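You operate a simulated robot arm through the tools that you are given. There is no shell and no other tool.

Carry out the task below with a simulated robot arm. There is one attempt and no reset: what you move stays moved.

JOB
Open the iris, park it beside the splitter and fold the mirror down.
Fine: park it between splitter and flip mirror; lever fully wide, magnet off; wind the shift stage back to 0.
Where things are to end (x, y in the base frame): grey iris within 5 cm of [18, 104].

Only the result counts: the job must be done as asked and must still hold three seconds after the hand-in. Knocking over, shifting, dropping, spilling or breaking anything else fails it. Flat cloth is picked up by pressing the open fingertips on it (5 to 10 N) and closing them slowly along it; thin cloth reads only 2 to 8 mm in the jaws.

ROBOT AND FRAMES
A 7-joint arm with a two-finger parallel gripper, fixed in place. Base frame: the origin is on the floor under the middle of its stand, x ahead of it, y to its left, z up; the work surface is at about z = 85. Lengths are in cm, angles in degrees, forces in N, time in s.
It reaches about 152.4 cm from its shoulder. Its first joint turns from -149.0 to 149.0 degrees. Payload 3.5 kg.
Tool frame: the origin (TCP) lies between the finger pads and is the grasp point; the fingertips stand 2.3 cm ahead of it; z points along the fingers, y is the line along which they close. Largest opening 9.4 cm; finger width 3.8, thickness 1; the body of the gripper, 5.4 by 9.6 cm, starts 3.9 cm behind the TCP.
Orientation is told as [roll, pitch, yaw] about the base's x, y, z axes, in that order, counted from this pose: with the fingers straight down and closing along the base's y, the tool's x points along the base's -x, its y along +y and its z along -z.

CONTROLS
- The arm moves only by the tool jog_arm. Its argument "rows" is a list of rows, each a list of 7 numbers: the turn, a rotation vector about the tool's x, y, z in degrees, then the shift along the tool's x, y, z in cm, then the gripper command, from -1 (shut) to 1 (fully open), values between in proportion. In form: [[ax, ay, az, x, y, z, hand], ...]. A call has 1 to 20 rows; each row shifts and turns the commanded pose from where the row before left it, along the tool's axes as they then stand. Each row takes 0.2 s and may step no farther than 5 cm and 8.6 degrees from the row before; otherwise, or with a gripper value out of range, the whole call is refused. A pose out of reach is approached as far as the arm can. The call stops where the force on the tool passes 60 N (or 10 N more than at its start, if that is more) or the arm is blocked; 0.2 s more then pass. Each finger travels about 15.3 cm/s and halts on what it meets, pressing with about 45 N; the grip force reading is that of the motor and also rises with nothing between the fingers. The clock runs only during rows and for 0.2 s after the last one: add rows that do not move to give the fingers time. It gives the time, the measured TCP pose, the force on the tool (base axes), the opening and the grip force at its end, in the units of the frame above (readings bear some noise), with the torque about the TCP (base axes, N m) and any sound that the robot's microphone picked up, and new pictures: "show" is both (left out), scene, wrist or none.
- Cameras (640 x 400 px; columns grow to the right, rows downward): "scene" is fixed at [39.95, 50.57, 152.75]; the picture's right is [0.83, 0.56, 0.00], its down [0.38, -0.57, -0.73] and it looks along [-0.41, 0.61, -0.68] (base axes); focal length 234 px, centre (320, 200). "wrist" rides on the gripper at [8.6, 1.6, -7.4] in the tool frame; the picture's right is [-0.18, 0.98, 0.00], its down [-0.58, -0.11, -0.81] and it looks along [-0.79, -0.15, 0.59] (tool axes); focal length 243 px, centre (320, 200).
- measure_at(camera, pixels): there is no depth. For up to 12 entries [column, row, z] of the newest picture of that camera ("zoom" is the newest enlarged one), the place [x, y] in the base frame at which the ray of that pixel passes the height z, good to about 0.2 cm, but the place of the scene camera against the robot may be out by one fixed shift of up to 1.2 cm in any direction. No time passes.
- zoom(camera, box): a new picture of the part [left, top, right, bottom] of that camera's present view, enlarged. No time passes.
- job_done(): hands the job in; it is judged then, once.

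Open the gripper and draw the arm clear of the work before you hand the job in, unless the task says otherwise.

The tools are called after ">>>" as name(argument=value, ...) on one line, values as JSON. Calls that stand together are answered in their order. jog_arm: Moves the arm, as the interface text tells. Its arguments: {"type":"object","properties":{"rows":{"type":"array","items":{"type":"array","items":{"type":"number"}}},"show":{"type":"string","enum":["both","scene","wrist","none"]}},"required":["rows"]} The other tools are called the same way: measure_at (camera, pixels) gives the place at which the rays of pixels pass given heights; zoom (camera, box) takes an enlarged picture of a part of a camera's view; job_done () hands the job in.

At the start:

```text
t: 0.0
tcp_pos: [3.97, 109.6, 127.57]
tool_rot: [0.5, 0.0, 0.0]
wrist_force: [0.5, 0.0, 0.5]
moment: [0.0, -0.01, -0.01]
width: 9.4
gripper_force: 0.0
```

scene: 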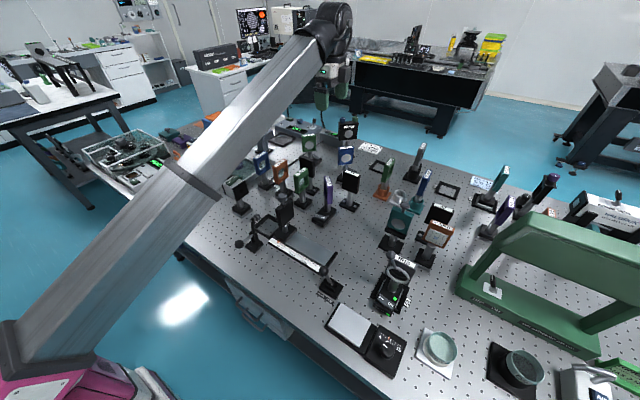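
wrist: 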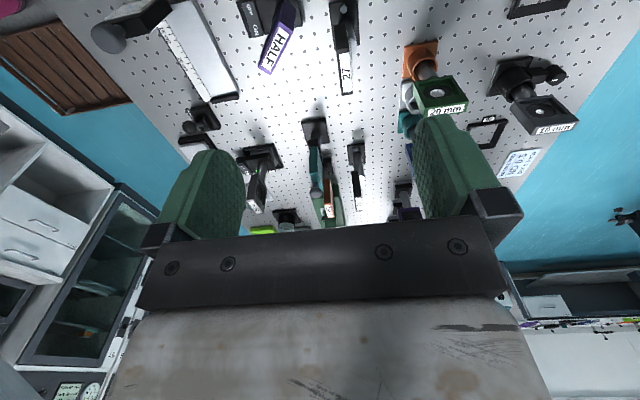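

I start by enlarging the scene picture around the optical table to identify the iris, splitter, flip mirror and shift stage.

>>> zoom(camera="scene", box=[220, 110, 380, 210])

>>> zoom(camera="scene", box=[340, 110, 500, 210])

>>> zoom(camera="scene", box=[220, 190, 380, 290])

>>> zoom(camera="scene", box=[340, 200, 500, 300])

>>> zoom(camera="scene", box=[320, 290, 480, 390])

>>> zoom(camera="scene", box=[470, 150, 640, 256])

>>> zoom(camera="wrist", box=[80, 0, 360, 175])

>>> zoom(camera="wrist", box=[360, 0, 640, 175])

```text
4.00 times, centred on (300, 160) of scene
```

zoom: 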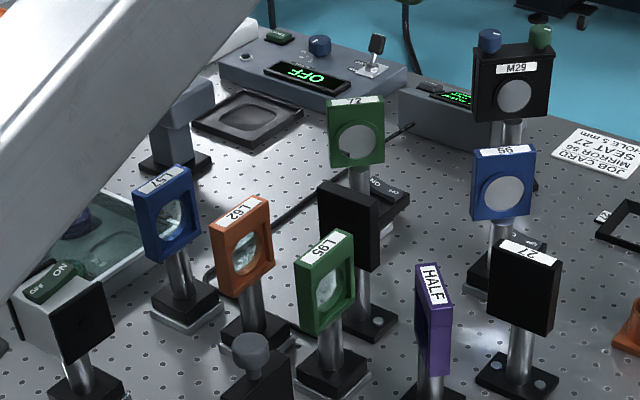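

```text
4.00 times, centred on (420, 160) of scene
```

zoom: 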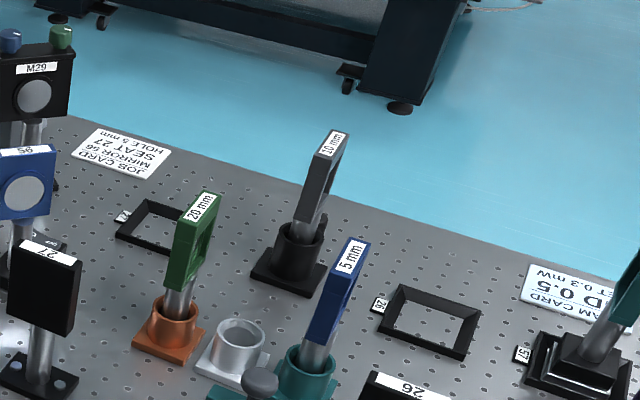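

```text
4.00 times, centred on (300, 240) of scene
```

zoom: 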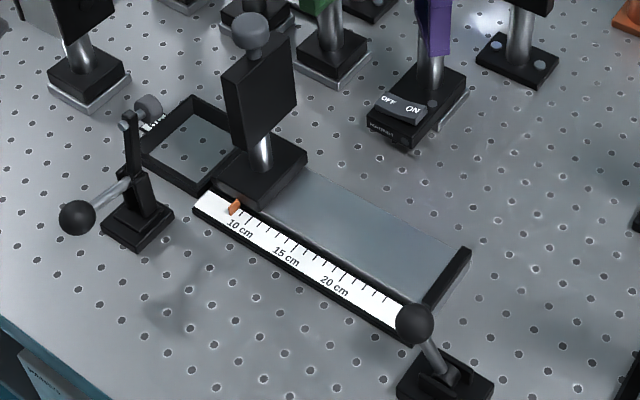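

```text
4.00 times, centred on (420, 250) of scene
```

zoom: 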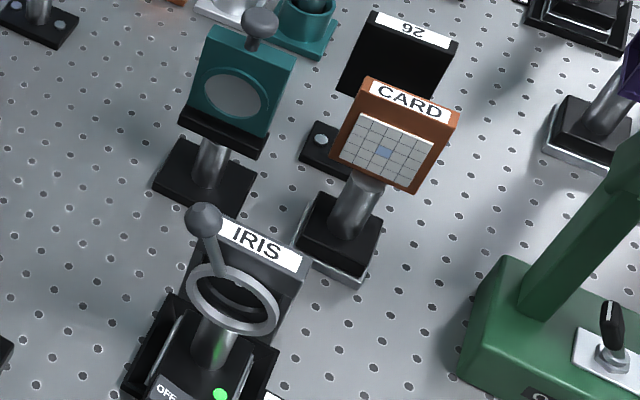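

```text
4.00 times, centred on (400, 340) of scene
```

zoom: 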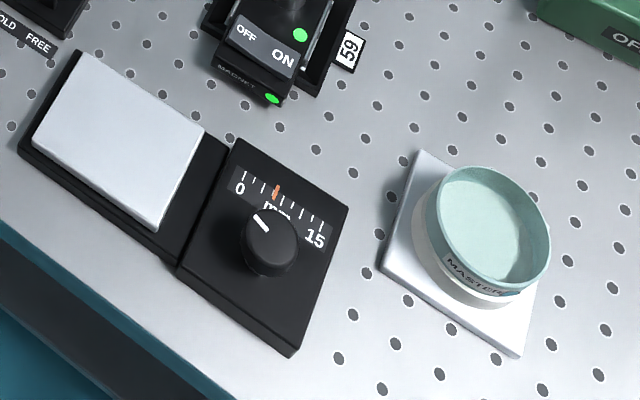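

```text
3.76 times, centred on (555, 203) of scene
```

zoom: 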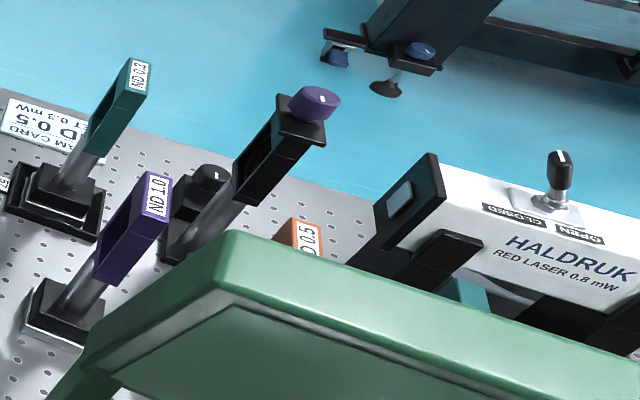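

```text
2.29 times, centred on (220, 88) of wrist
```

zoom: 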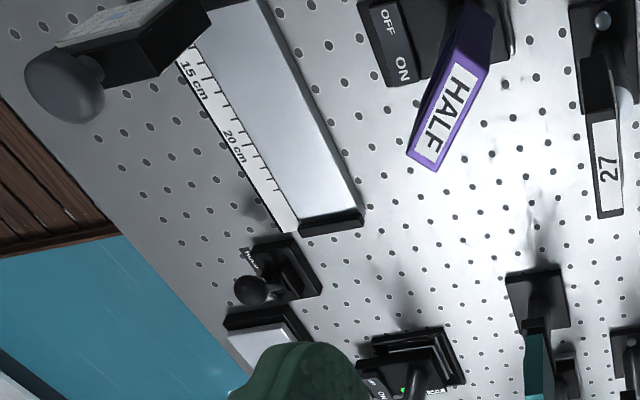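

```text
2.29 times, centred on (500, 88) of wrist
```

zoom: 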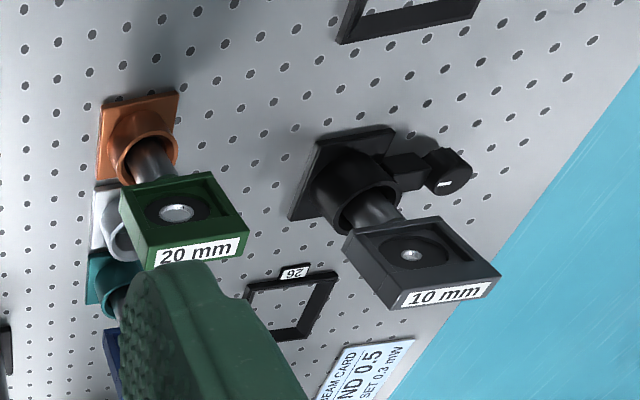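

Next I measure where the main objects stand on the table (z = 85 plane) from the scene camera.

>>> measure_at(camera="scene", pixels=[[391, 243, 86], [348, 205, 86], [424, 259, 86], [421, 240, 86], [390, 300, 86], [348, 326, 86], [386, 345, 86], [285, 230, 86], [326, 216, 86], [330, 285, 86], [254, 245, 86], [308, 145, 86]])

>>> measure_at(camera="scene", pixels=[[305, 190, 86], [312, 192, 86], [345, 190, 86], [345, 178, 86], [381, 195, 86], [399, 203, 86], [414, 210, 86], [412, 178, 86], [446, 190, 86], [479, 205, 86], [265, 185, 86], [283, 195, 86]])

>>> zoom(camera="scene", box=[350, 250, 450, 312])

>>> zoom(camera="wrist", box=[240, 100, 440, 225])

>>> zoom(camera="scene", box=[365, 190, 465, 252])

>>> zoom(camera="scene", box=[480, 300, 640, 400])

```text
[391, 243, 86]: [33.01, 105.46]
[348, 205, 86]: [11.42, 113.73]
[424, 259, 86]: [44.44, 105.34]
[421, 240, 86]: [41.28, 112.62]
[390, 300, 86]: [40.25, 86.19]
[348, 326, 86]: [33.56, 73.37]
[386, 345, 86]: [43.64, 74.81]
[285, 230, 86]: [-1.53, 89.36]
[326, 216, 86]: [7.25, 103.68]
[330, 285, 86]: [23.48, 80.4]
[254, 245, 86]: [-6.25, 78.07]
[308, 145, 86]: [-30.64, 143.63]
```

```text
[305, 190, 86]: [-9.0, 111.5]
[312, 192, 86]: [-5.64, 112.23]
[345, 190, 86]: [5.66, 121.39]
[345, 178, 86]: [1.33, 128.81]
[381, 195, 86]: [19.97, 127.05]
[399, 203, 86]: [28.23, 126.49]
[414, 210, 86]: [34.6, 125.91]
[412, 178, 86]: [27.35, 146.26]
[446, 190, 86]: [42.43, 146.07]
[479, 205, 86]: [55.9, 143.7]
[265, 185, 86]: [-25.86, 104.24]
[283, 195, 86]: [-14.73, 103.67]
```

```text
6.40 times, centred on (400, 281) of scene
```

zoom: 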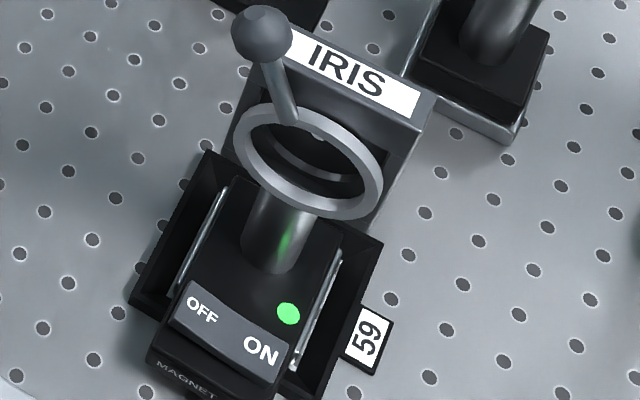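

```text
3.20 times, centred on (340, 162) of wrist
```

zoom: 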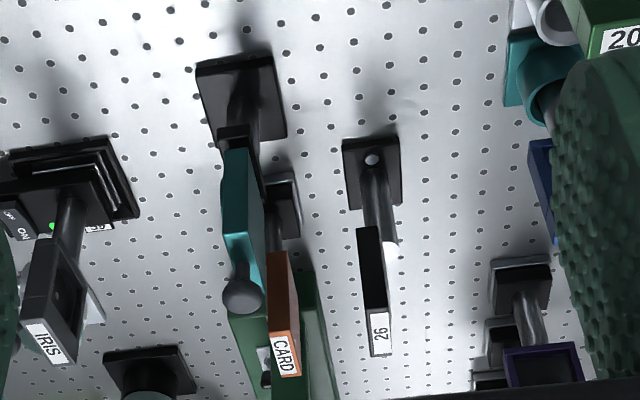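

```text
6.40 times, centred on (415, 221) of scene
```

zoom: 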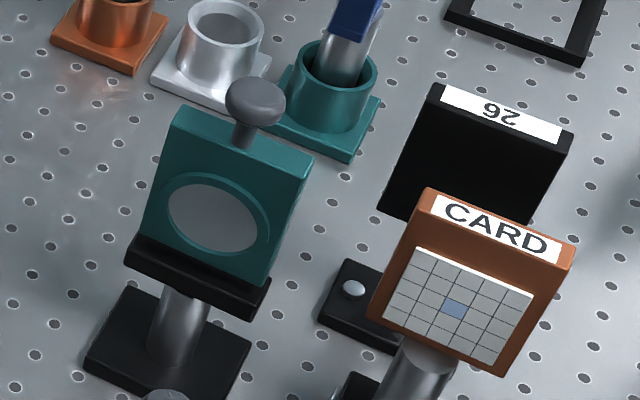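

```text
4.00 times, centred on (560, 350) of scene
```

zoom: 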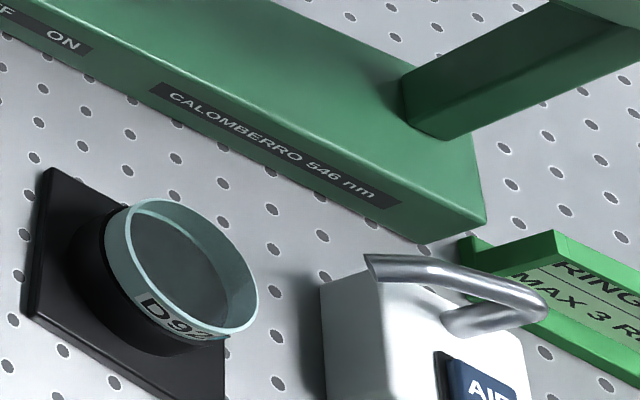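

The flip mirror looks to be the teal one near (33,105), the splitter is the purple "HALF" near (7,104), and the iris (magnet ON, in seat 59) stands near (40,87). I move the hand above it at height for closer views.

>>> jog_arm(rows=[[0, 0, 0, -3.7, -2.8, 0, 1], [0, 0, 0, -3.7, -2.8, 0, 1], [0, 0, 0, -3.7, -2.8, 0, 1], [0, 0, 0, -3.7, -2.8, 0, 1], [0, 0, 0, -3.7, -2.8, 0, 1], [0, 0, 0, -3.7, -2.8, 0, 1], [0, 0, 0, -3.7, -2.8, 0, 1]], show="both")

```text
t: 1.6
tcp_pos: [30.46, 91.5, 123.65]
tool_rot: [1.2, -0.3, 0.2]
wrist_force: [0.4, -0.3, -0.7]
moment: [-0.04, 0.0, 0.01]
width: 9.4
gripper_force: 0.0
out of reach, approached as far as the arm can: row 2, 3, 4, 5, 6, 7
```

scene: 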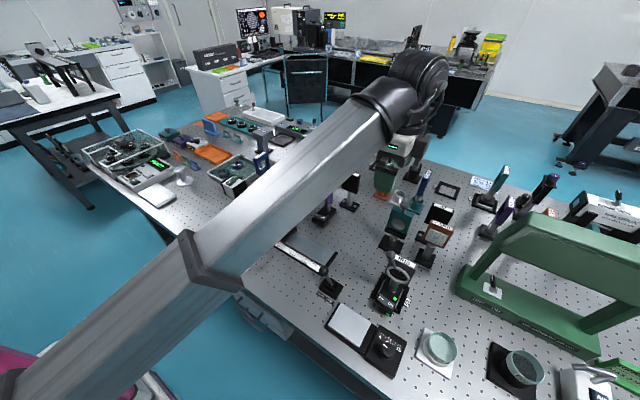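
wrist: 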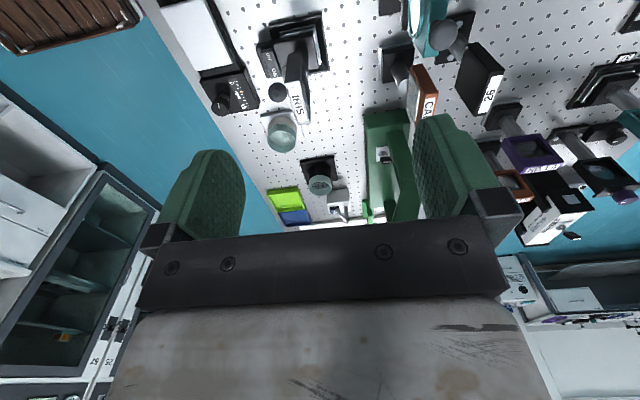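

The hand reached (30.5, 91.5, 123.7); the iris now shows near wrist pixel (292,75). I zoom in on it, the stage dial and the flip mirror.

>>> zoom(camera="wrist", box=[240, 0, 370, 81])

>>> zoom(camera="wrist", box=[240, 40, 370, 121])

>>> zoom(camera="wrist", box=[150, 40, 280, 121])

>>> zoom(camera="wrist", box=[370, 0, 500, 81])

>>> zoom(camera="scene", box=[360, 245, 440, 295])

>>> zoom(camera="scene", box=[320, 300, 410, 356])

```text
4.92 times, centred on (305, 40) of wrist
```

zoom: 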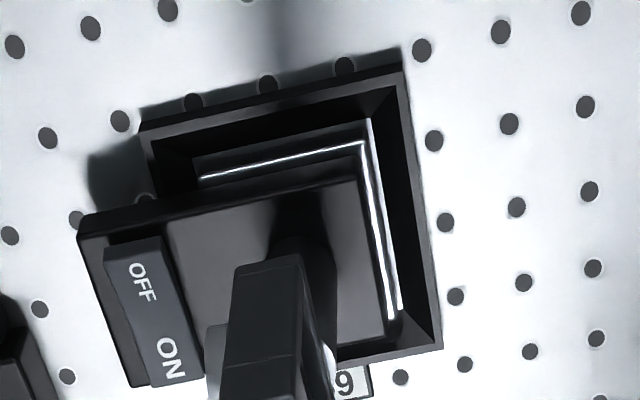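

```text
4.92 times, centred on (305, 80) of wrist
```

zoom: 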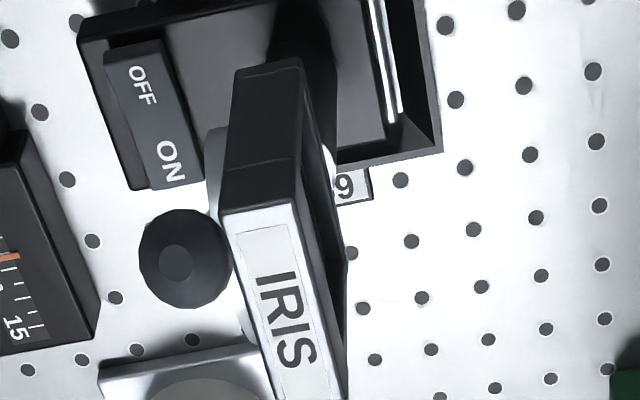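

```text
4.92 times, centred on (215, 80) of wrist
```

zoom: 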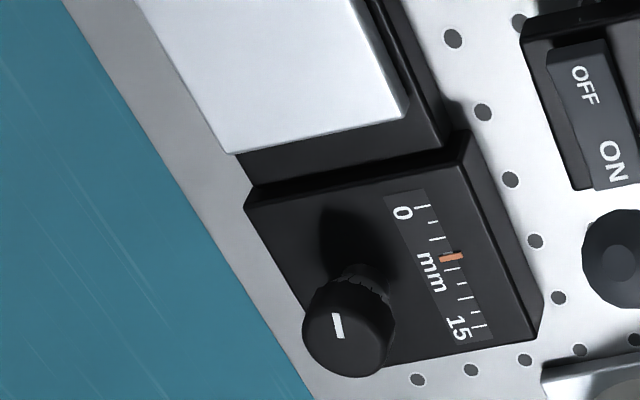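

```text
4.92 times, centred on (435, 40) of wrist
```

zoom: 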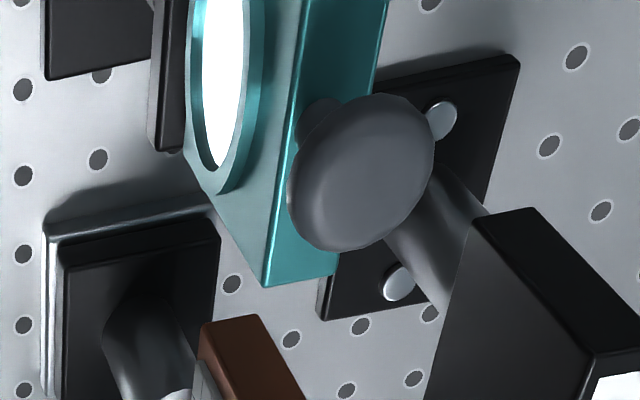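

```text
8.00 times, centred on (400, 270) of scene
```

zoom: 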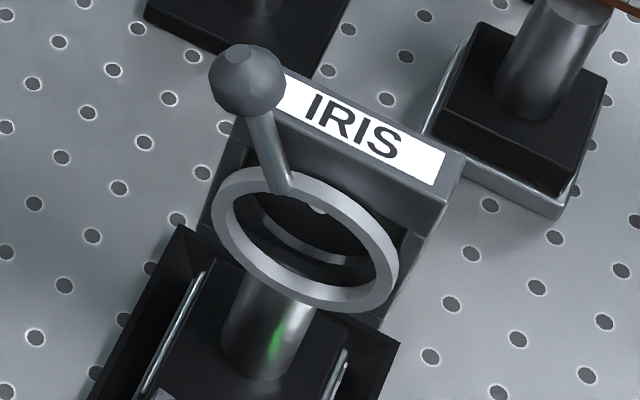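

```text
7.11 times, centred on (365, 328) of scene
```

zoom: 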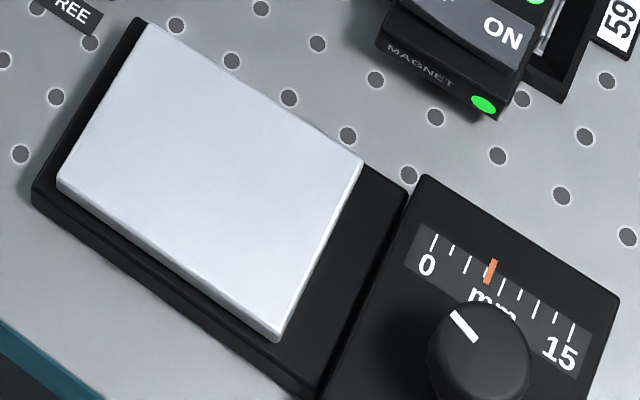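

I measure the iris seat corners, rocker, label, ball, dial knob and flip-mirror parts from the wrist camera (consistent with the robot frame).

>>> measure_at(camera="wrist", pixels=[[269.4, 22.7, 86.5], [321.9, 9.5, 86.5], [329.4, 69.5, 86.5], [265, 50, 87], [276, 79, 87], [277, 91, 100], [290, 83, 100], [306, 100, 100], [218.5, 105, 88], [233, 81, 87], [248, 105, 87], [240, 92, 87]])

>>> measure_at(camera="scene", pixels=[[382, 273.2, 86.5], [370.3, 295.8, 86.5], [409.8, 287.7, 86.5], [391, 255, 100], [395, 258.5, 100], [414.6, 267.5, 100], [379, 342, 88], [378, 329, 87], [374, 337, 87], [400, 341, 87], [403, 220, 100], [390, 243, 86]])

```text
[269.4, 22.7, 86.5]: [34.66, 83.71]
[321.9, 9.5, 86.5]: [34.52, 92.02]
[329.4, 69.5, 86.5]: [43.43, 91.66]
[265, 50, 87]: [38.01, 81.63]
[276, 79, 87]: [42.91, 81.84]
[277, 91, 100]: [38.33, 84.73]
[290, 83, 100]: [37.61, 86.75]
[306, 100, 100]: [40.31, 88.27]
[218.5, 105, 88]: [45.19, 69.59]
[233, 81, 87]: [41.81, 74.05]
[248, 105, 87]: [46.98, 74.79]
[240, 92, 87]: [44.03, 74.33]
```

```text
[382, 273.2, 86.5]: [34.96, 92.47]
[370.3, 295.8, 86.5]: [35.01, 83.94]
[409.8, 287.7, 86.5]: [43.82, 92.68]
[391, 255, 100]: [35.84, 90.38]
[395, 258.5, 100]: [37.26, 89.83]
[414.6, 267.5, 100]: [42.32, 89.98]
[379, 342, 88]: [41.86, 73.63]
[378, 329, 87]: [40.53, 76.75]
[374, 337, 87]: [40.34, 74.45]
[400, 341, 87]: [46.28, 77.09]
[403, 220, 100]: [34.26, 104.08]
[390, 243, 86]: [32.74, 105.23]
```

I triangulate the key points (lever ball, IRIS label corners, dial knob top, flip-mirror knob, rocker) by taking two heights from both cameras.

>>> measure_at(camera="wrist", pixels=[[276.5, 92.6, 95], [276.5, 92.6, 110], [299.5, 81, 95], [299.5, 81, 110], [218.5, 105.5, 86], [218.5, 105.5, 96], [442.5, 34, 95], [442.5, 34, 115], [262, 47, 86], [262, 47, 92], [277.5, 77, 86], [277.5, 77, 92]])

>>> measure_at(camera="scene", pixels=[[391, 255, 95], [391, 255, 110], [396, 256, 95], [396, 256, 110], [386.5, 349.5, 86], [386.5, 349.5, 96], [405, 206, 95], [405, 206, 115], [381, 297, 86], [381, 297, 92], [393, 306, 86], [393, 306, 92]])

>>> zoom(camera="scene", box=[365, 190, 445, 240])

>>> zoom(camera="scene", box=[370, 285, 430, 322])

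```text
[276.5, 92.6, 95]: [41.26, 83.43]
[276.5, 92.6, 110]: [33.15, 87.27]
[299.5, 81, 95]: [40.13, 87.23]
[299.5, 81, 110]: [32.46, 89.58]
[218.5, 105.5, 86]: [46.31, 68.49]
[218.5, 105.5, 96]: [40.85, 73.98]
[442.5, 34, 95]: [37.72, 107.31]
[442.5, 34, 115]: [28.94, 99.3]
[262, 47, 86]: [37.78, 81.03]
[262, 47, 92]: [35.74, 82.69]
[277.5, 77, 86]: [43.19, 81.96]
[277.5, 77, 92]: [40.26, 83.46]
```

```text
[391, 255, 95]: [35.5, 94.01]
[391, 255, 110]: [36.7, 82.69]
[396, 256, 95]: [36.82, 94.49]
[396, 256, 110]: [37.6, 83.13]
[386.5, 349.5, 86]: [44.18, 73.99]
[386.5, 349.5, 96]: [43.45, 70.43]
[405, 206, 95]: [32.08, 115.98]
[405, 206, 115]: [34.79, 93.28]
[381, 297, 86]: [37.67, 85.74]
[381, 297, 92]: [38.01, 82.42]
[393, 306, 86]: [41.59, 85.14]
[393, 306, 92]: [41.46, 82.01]
```

```text
8.00 times, centred on (405, 215) of scene
```

zoom: 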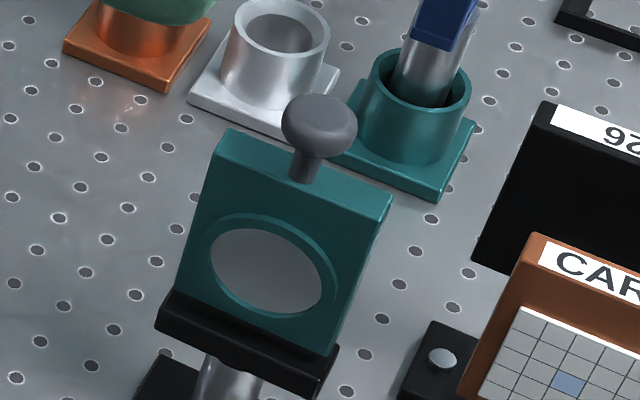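

```text
10.67 times, centred on (400, 304) of scene
```

zoom: 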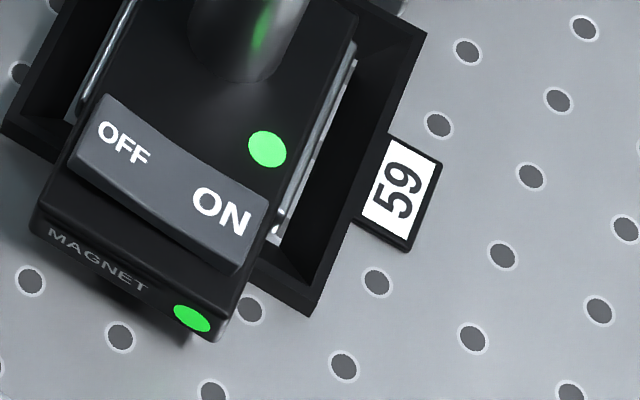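

The lever ball triangulates to about (35.9, 86.0, 104.9), the dial knob top to (43.4, 71.5, 91.2) and the flip mirror's knob to (33.2, 103.3, 105.4). I move to view the flip mirror from its -x side, lower, to see its hinge.

>>> jog_arm(rows=[[0, 0, 0, 3.6, 1.8, 1.8, 1], [0, 0, 0, 3.6, 1.8, 1.8, 1], [0, 0, 0, 3.6, 1.8, 1.8, 1], [0, 0, 0, 3.6, 1.8, 1.8, 1], [0, 0, 0, 3.6, 1.8, 1.8, 1]], show="wrist")

```text
t: 2.8
tcp_pos: [12.64, 100.99, 114.29]
tool_rot: [0.5, -0.1, -0.1]
wrist_force: [1.0, 0.5, 0.1]
moment: [-0.04, -0.03, -0.01]
width: 9.41
gripper_force: 0.1
```

wrist: 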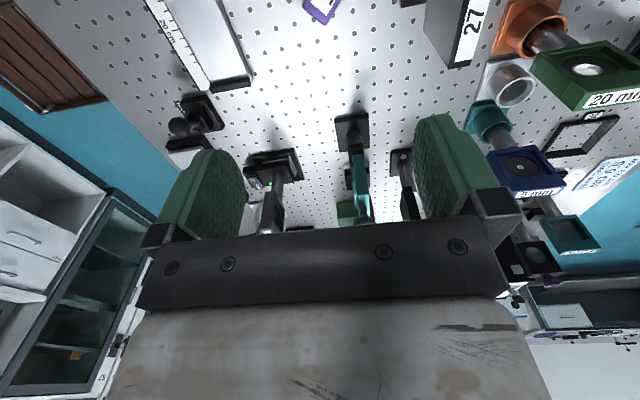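

The flip mirror is now edge-on near wrist pixel (357,170); I zoom in there and on the iris at (270,190).

>>> zoom(camera="wrist", box=[310, 100, 430, 230])

>>> zoom(camera="wrist", box=[230, 130, 340, 240])

```text
3.08 times, centred on (370, 165) of wrist
```

zoom: 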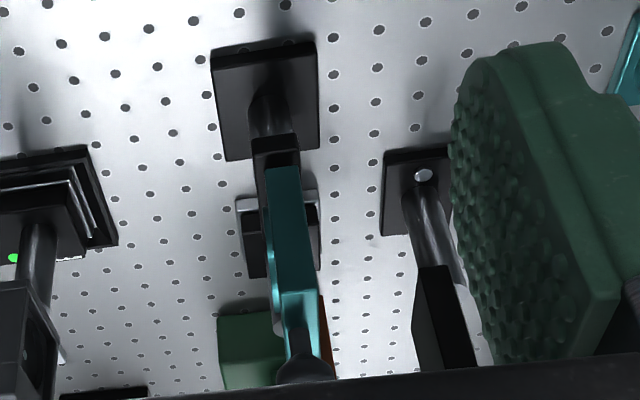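

```text
3.64 times, centred on (285, 185) of wrist
```

zoom: 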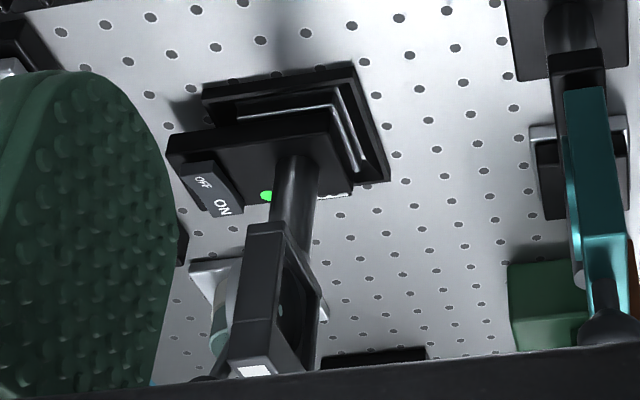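

The iris's aperture looks nearly closed (tiny bright dot), and the mirror stands on a bar hinge. I now move to a front-left view (yaw about 63) to see the flip mirror's hinge and the iris front.

>>> jog_arm(rows=[[0, 0, 0, -3.45, -2.93, 1.5, 1], [0, 0, 0, -3.45, -2.93, 1.5, 1], [0, 0, 0, -3.45, -2.93, 1.5, 1], [0, 0, -7.85, 0, 0, 0, 1], [0, 0, -7.85, 0, 0, 0, 1], [0, 0, -7.85, 0, 0, 0, 1], [0, 0, -7.85, 0, 0, 0, 1], [0, 0, -7.85, 0, 0, 0, 1], [0, 0, -7.85, 0, 0, 0, 1], [0, 0, -7.85, 0, 0, 0, 1], [0, 0, -7.85, 0, 0, 0, 1]], show="both")

```text
t: 5.2
tcp_pos: [22.87, 92.36, 109.92]
tool_rot: [0.2, -0.5, 62.8]
wrist_force: [0.9, -0.3, -0.2]
moment: [-0.01, -0.02, 0.01]
width: 9.4
gripper_force: 0.1
```

scene: 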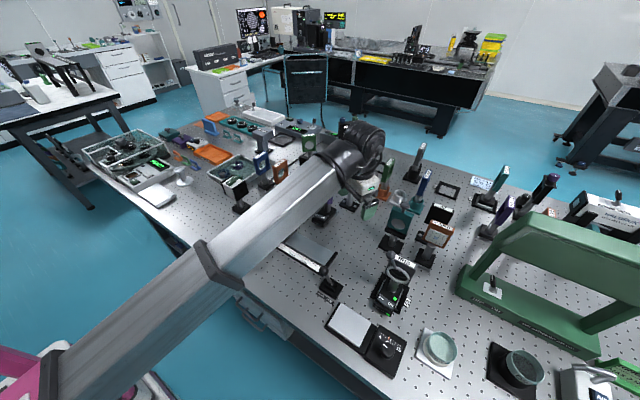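
wrist: 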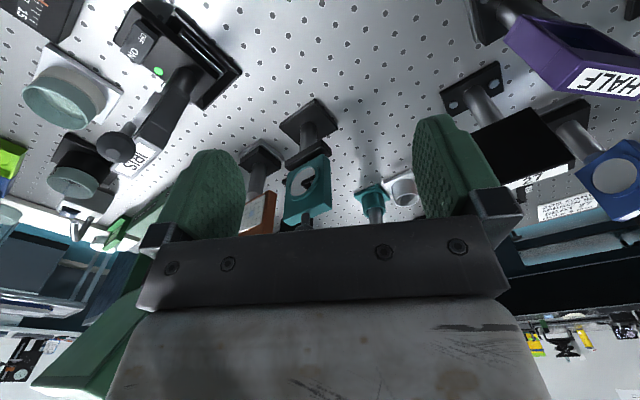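

I zoom in on the flip mirror (307,165) and on the iris (165,105).

>>> zoom(camera="wrist", box=[260, 90, 360, 240])

>>> zoom(camera="wrist", box=[90, 0, 250, 190])

>>> zoom(camera="wrist", box=[440, 0, 640, 125])

```text
2.67 times, centred on (310, 165) of wrist
```

zoom: 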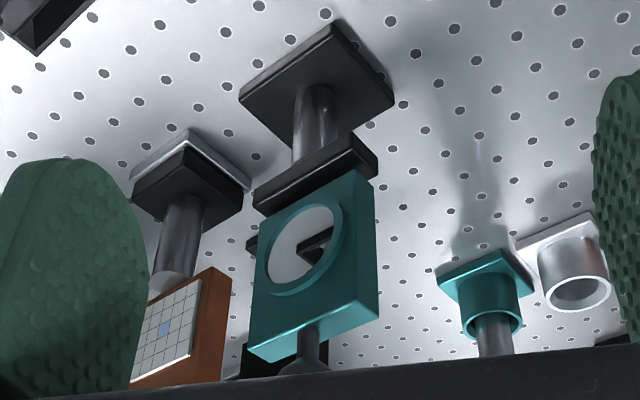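

```text
2.11 times, centred on (170, 95) of wrist
```

zoom: 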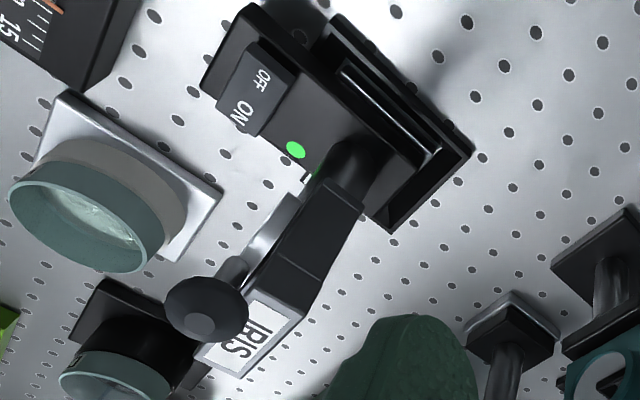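

```text
3.20 times, centred on (540, 62) of wrist
```

zoom: 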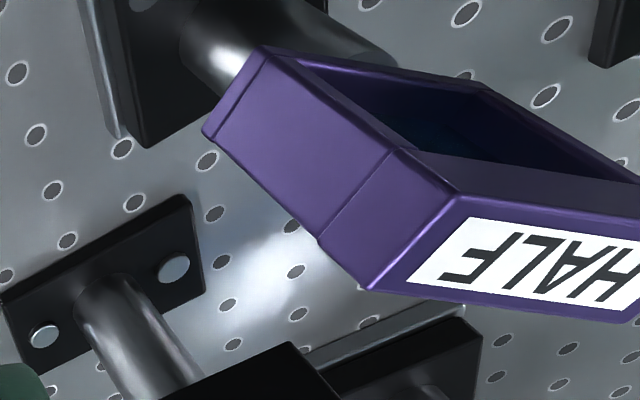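

I zoom tighter on the mirror's hinge bar, and at the mirror's base for any bolts.

>>> zoom(camera="wrist", box=[275, 90, 345, 160])

>>> zoom(camera="wrist", box=[275, 140, 345, 235])

>>> zoom(camera="scene", box=[376, 190, 426, 262])

```text
5.71 times, centred on (310, 125) of wrist
```

zoom: 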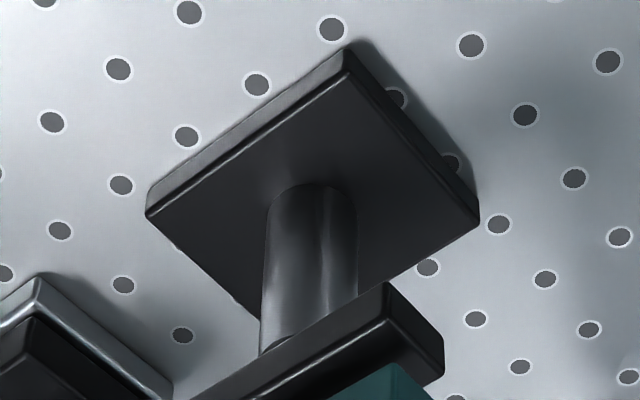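

```text
4.21 times, centred on (310, 188) of wrist
```

zoom: 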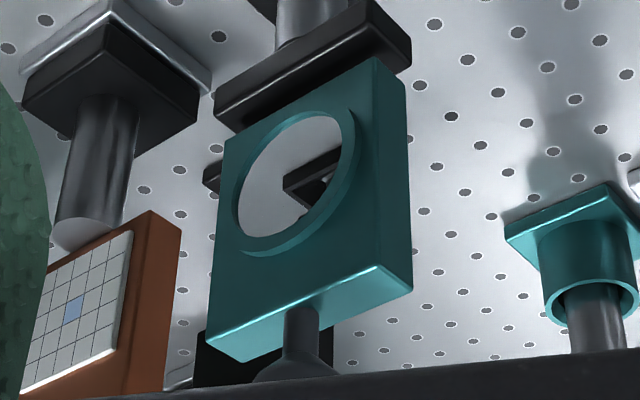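

```text
5.56 times, centred on (401, 226) of scene
```

zoom: 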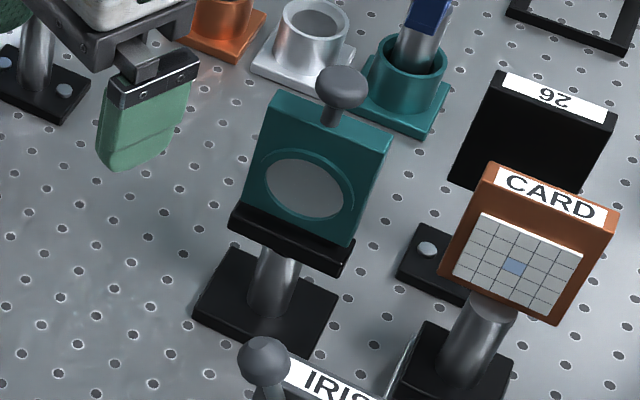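

The mirror's base has no visible switch; the plate sits at the back of a hinge bar with a ledge in front. Now I move to a front view of the iris (yaw 90, looking +y) to study its ring and lever.

>>> jog_arm(rows=[[0, 0, 0, 0, 0, -4, 1], [0, 0, 0, 1.44, -4.36, 0, 1], [0, 0, 0, 1.44, -4.36, 0, 1], [0, 0, 0, 1.44, -4.36, 0, 1], [0, 0, 0, 1.44, -4.36, 0, 1], [0, 0, 0, 1.44, -4.36, 0, 1], [0, 0, -6.8, 0, 0, 0, 1], [0, 0, -6.8, 0, 0, 0, 1], [0, 0, -6.8, 0, 0, 0, 1], [0, 0, -6.8, 0, 0, 0, 1]], show="both")

```text
t: 5.8
tcp_pos: [25.43, 89.71, 113.96]
tool_rot: [0.2, -1.2, 62.2]
wrist_force: [3.5, 1.0, -6.2]
moment: [0.42, 0.13, 0.34]
width: 9.35
gripper_force: 0.0
stopped in row 3: the force on the tool passed its limit at 73 N (the readings are from after the stop); the commanded pose is now the measured one
```

scene: 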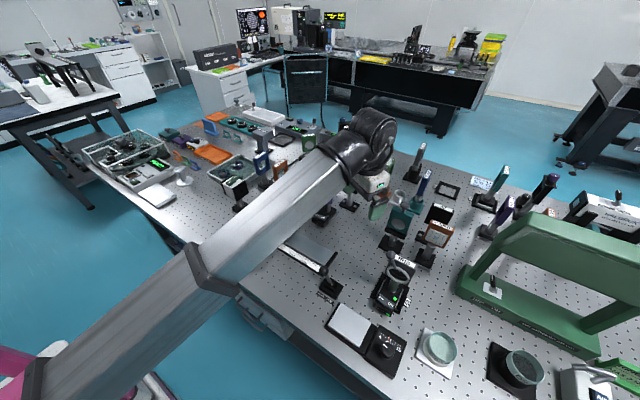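
wrist: 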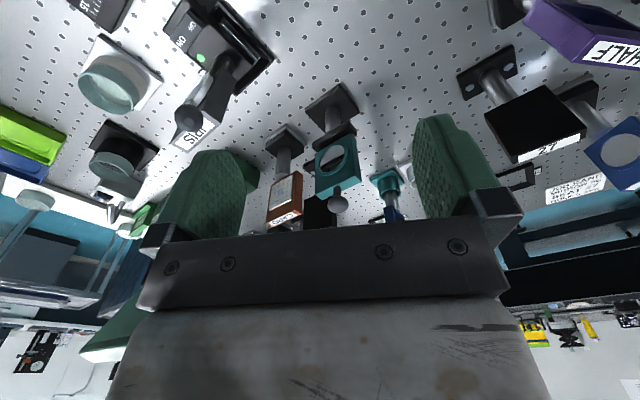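

The move stopped early at (25.4, 89.7, 114) with a force spike although nothing stands that high nearby; I hold still one row to see whether any contact persists.

>>> jog_arm(rows=[[0, 0, 0, 0, 0, 0, 1], [0, 0, 0, 0, 0, 0, 1]], show="scene")

>>> zoom(camera="scene", box=[300, 90, 460, 260])

>>> zoom(camera="wrist", box=[80, 0, 240, 170])

```text
t: 6.4
tcp_pos: [25.41, 89.59, 114.16]
tool_rot: [0.3, -1.1, 62.2]
wrist_force: [6.2, 2.4, -9.0]
moment: [0.73, 0.03, 0.36]
width: 9.39
gripper_force: 0.1
```

scene: 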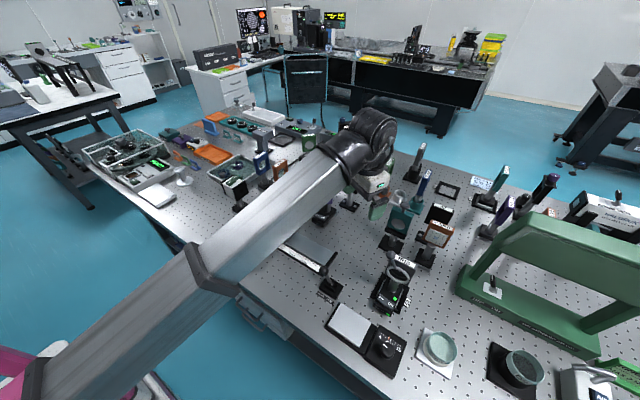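

```text
2.35 times, centred on (380, 175) of scene
```

zoom: 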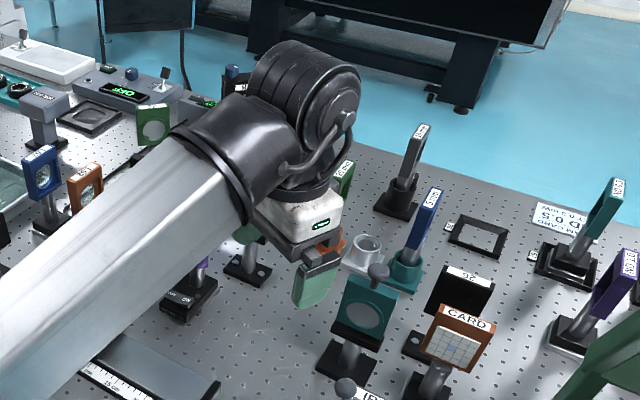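

```text
2.35 times, centred on (160, 85) of wrist
```

zoom: 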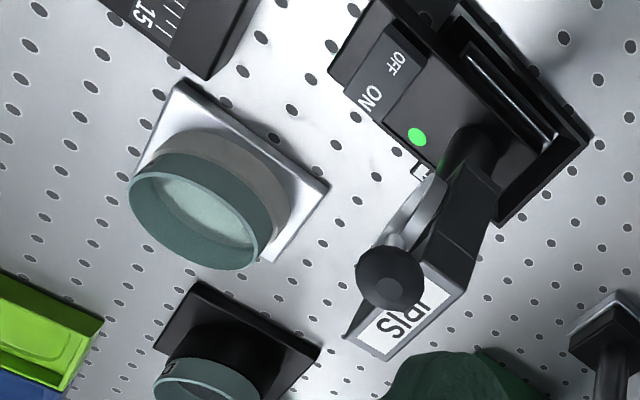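

A steady ~11 N remains: the hand body is touching the arm's own forearm (it is close above it in the picture), not anything on the table. I lower the hand, which opens that angle, and check the force.

>>> jog_arm(rows=[[0, 0, 0, 0, 0, 2, 1], [0, 0, 0, 0, 0, 2, 1], [0, 0, 0, 0, 0, 1, 1]], show="both")

>>> measure_at(camera="scene", pixels=[[324, 270.5, 90], [324, 270.5, 100], [398.1, 275, 95], [398.1, 275, 100], [379.5, 296, 90], [392, 305, 90], [411, 267, 95], [411, 267, 105]])

```text
t: 7.2
tcp_pos: [25.47, 89.89, 109.12]
tool_rot: [0.4, -1.1, 62.2]
wrist_force: [-1.1, -0.3, -0.3]
moment: [-0.02, -0.04, 0.01]
width: 9.4
gripper_force: 0.0
```

scene: 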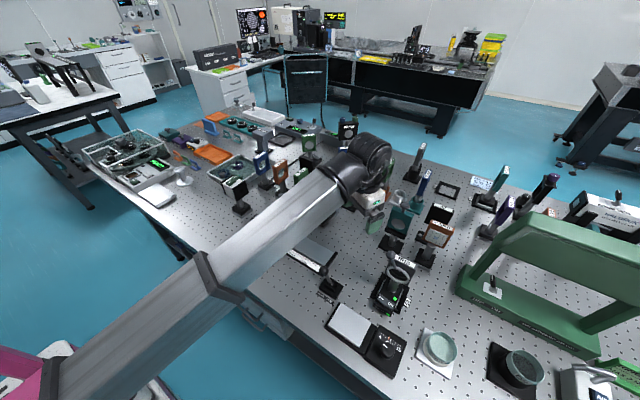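
wrist: 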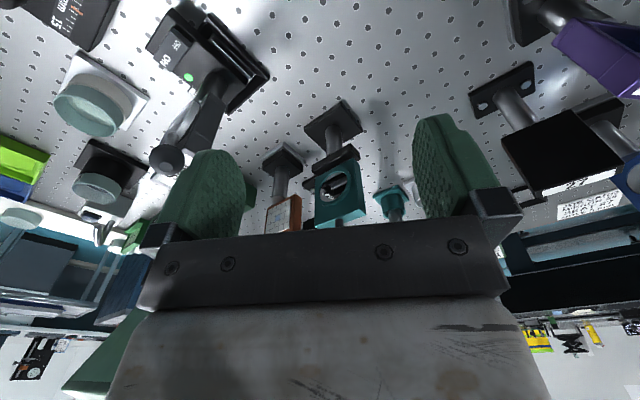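

```text
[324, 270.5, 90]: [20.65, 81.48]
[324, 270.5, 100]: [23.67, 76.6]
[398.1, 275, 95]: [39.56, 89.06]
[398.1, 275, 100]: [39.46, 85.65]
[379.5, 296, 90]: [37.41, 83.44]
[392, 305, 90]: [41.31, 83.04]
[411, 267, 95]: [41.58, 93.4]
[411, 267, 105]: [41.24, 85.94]
```

The contact is gone (force ~0), confirming it was only the arm's own link. Now I zoom on the iris in the current wrist view to triangulate the rocker and plate.

>>> zoom(camera="wrist", box=[130, 0, 290, 100])

>>> zoom(camera="wrist", box=[110, 80, 270, 180])

>>> zoom(camera="wrist", box=[270, 80, 400, 240])

```text
4.00 times, centred on (210, 50) of wrist
```

zoom: 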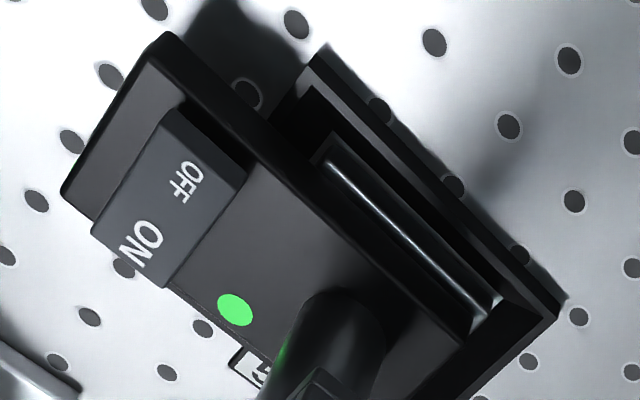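

```text
4.00 times, centred on (190, 130) of wrist
```

zoom: 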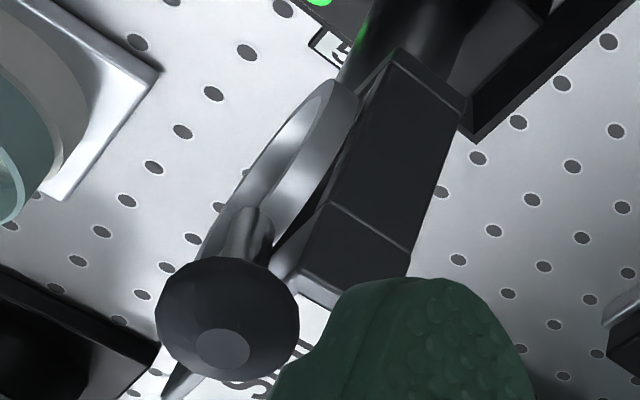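

```text
2.50 times, centred on (335, 160) of wrist
```

zoom: 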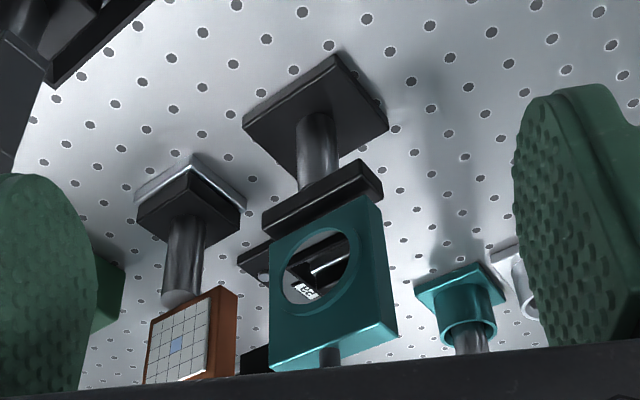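

I measure rays from both cameras for OFF/ON text, ball, and plate edges.

>>> measure_at(camera="wrist", pixels=[[177.5, 45, 88], [177.5, 45, 93], [167.5, 60, 88], [167.5, 60, 93], [167, 158.8, 100], [167, 158.8, 108], [210, 92.5, 92], [210, 92.5, 98], [227.5, 107.5, 92], [227.5, 107.5, 98], [187, 147, 100], [187, 147, 106]])

>>> measure_at(camera="scene", pixels=[[381.4, 298.8, 88], [381.4, 298.8, 93], [390.8, 305.1, 88], [390.8, 305.1, 93], [391, 255, 100], [391, 255, 108], [380, 294.5, 88], [380, 294.5, 93], [400, 306, 88], [400, 306, 93]])

>>> zoom(camera="scene", box=[365, 240, 435, 320])

```text
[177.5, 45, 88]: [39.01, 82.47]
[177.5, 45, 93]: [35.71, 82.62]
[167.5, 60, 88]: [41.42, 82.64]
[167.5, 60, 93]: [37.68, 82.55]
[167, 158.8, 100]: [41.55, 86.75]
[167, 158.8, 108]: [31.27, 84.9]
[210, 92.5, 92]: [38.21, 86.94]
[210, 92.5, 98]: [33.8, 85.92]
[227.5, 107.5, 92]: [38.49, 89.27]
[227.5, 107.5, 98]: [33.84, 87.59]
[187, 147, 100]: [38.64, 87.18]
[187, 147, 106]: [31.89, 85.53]
```

```text
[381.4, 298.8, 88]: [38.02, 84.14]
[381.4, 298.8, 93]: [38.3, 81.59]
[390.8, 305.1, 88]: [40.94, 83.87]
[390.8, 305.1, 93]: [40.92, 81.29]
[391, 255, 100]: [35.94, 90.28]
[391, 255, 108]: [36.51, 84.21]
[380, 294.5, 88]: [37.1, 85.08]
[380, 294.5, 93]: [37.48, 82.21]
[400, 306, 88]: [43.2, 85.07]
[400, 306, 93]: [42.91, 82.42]
```

```text
5.00 times, centred on (400, 280) of scene
```

zoom: 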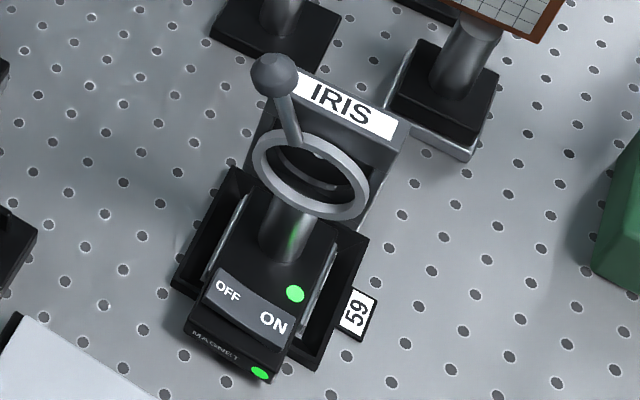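

Triangulation gives OFF at (37.8,82.5,89.9), ON at (40.6,82.6,89.1) (ON side is pressed down), plate x 36–42.3, y 86.4–88.4, top z≈103, ring centre ≈(39.1,86,98.8). With the magnet still holding, I first work the lever: close the hand, turn back to yaw 0 and go to the -x side of the ball.

>>> jog_arm(rows=[[0, 0, 7.775, 0, 0, 0, 0.3], [0, 0, 7.775, 0, 0, 0, -0.5], [0, 0, 7.775, 0, 0, 0, -1], [0, 0, 7.775, 0, 0, 0, -1], [0, 0, 7.775, 0, 0, 0, -1], [0, 0, 7.775, 0, 0, 0, -1], [0, 0, 7.775, 0, 0, 0, -1], [0, 0, 7.775, 0, 0, 0, -1], [0, 0, 0, -2.8, -2.3, 0, -1], [0, 0, 0, -2.8, -2.3, 0, -1], [0, 0, 0, 0, 0, 0, -1]], show="both")

```text
t: 9.6
tcp_pos: [31.35, 85.03, 108.88]
tool_rot: [1.1, -0.3, -0.1]
wrist_force: [0.2, 0.0, 0.2]
moment: [-0.02, 0.03, -0.03]
width: 0.02
gripper_force: 42.9
```

scene: 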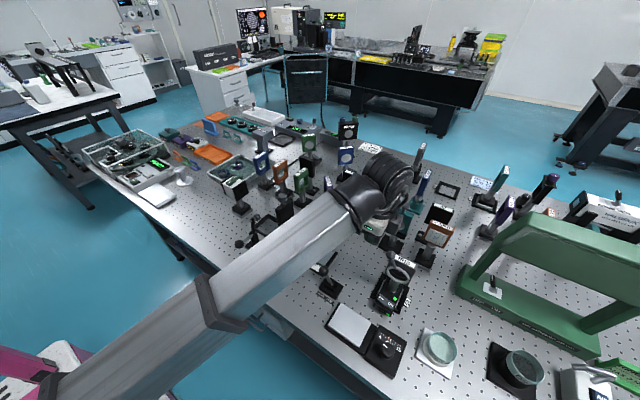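
wrist: 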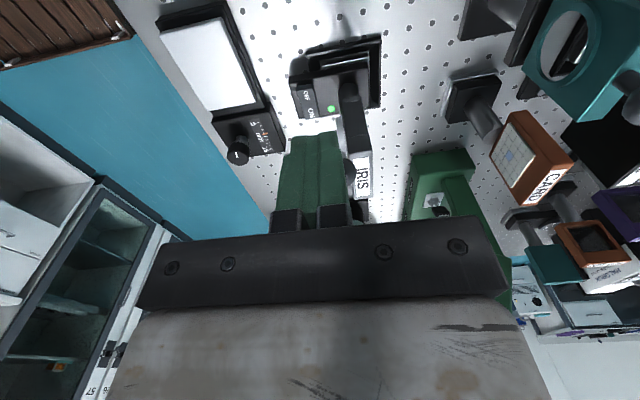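

Hand closed at (31.4, 85.0, 108.9). I descend to tip height ~102.8 and advance slowly in +x toward the ball.

>>> jog_arm(rows=[[0, 0, 0, 0, 0, 1.9, -1], [0, 0, 0, 0, 0, 1.9, -1], [0, 0, 0, -0.6, 0.2, 0, -1], [0, 0, 0, -0.6, 0, 0, -1], [0, 0, 0, 0, 0, 0, -1]], show="both")

>>> zoom(camera="wrist", box=[260, 60, 420, 240])

>>> zoom(camera="scene", box=[360, 230, 440, 300])

```text
t: 10.8
tcp_pos: [32.36, 85.59, 105.29]
tool_rot: [1.1, -0.4, 0.0]
wrist_force: [-0.1, -0.8, -0.7]
moment: [0.03, -0.01, 0.02]
width: 0.0
gripper_force: 42.8
```

scene: 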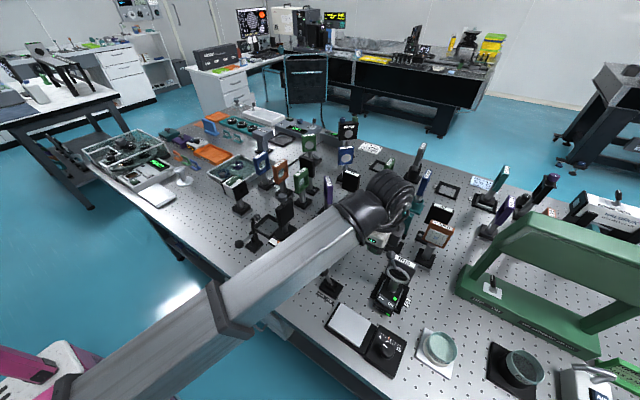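
wrist: 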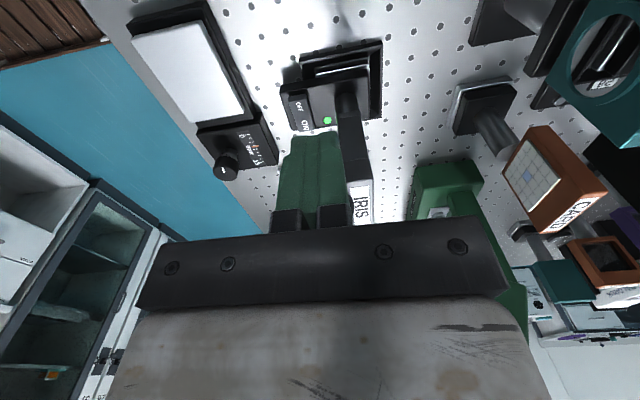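

```text
2.22 times, centred on (340, 150) of wrist
```

zoom: 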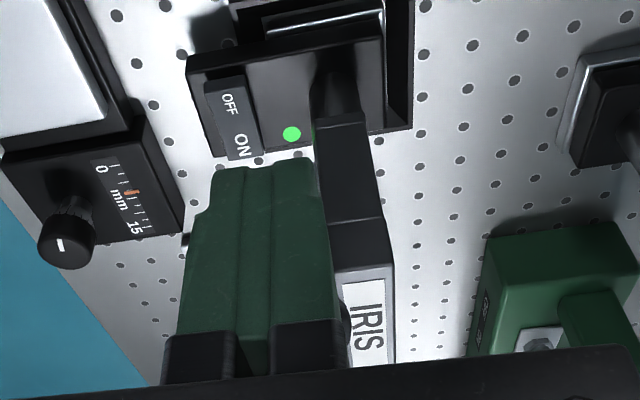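

```text
5.71 times, centred on (400, 265) of scene
```

zoom: 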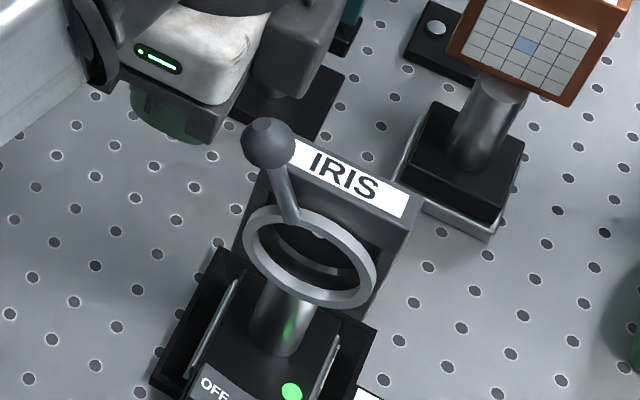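

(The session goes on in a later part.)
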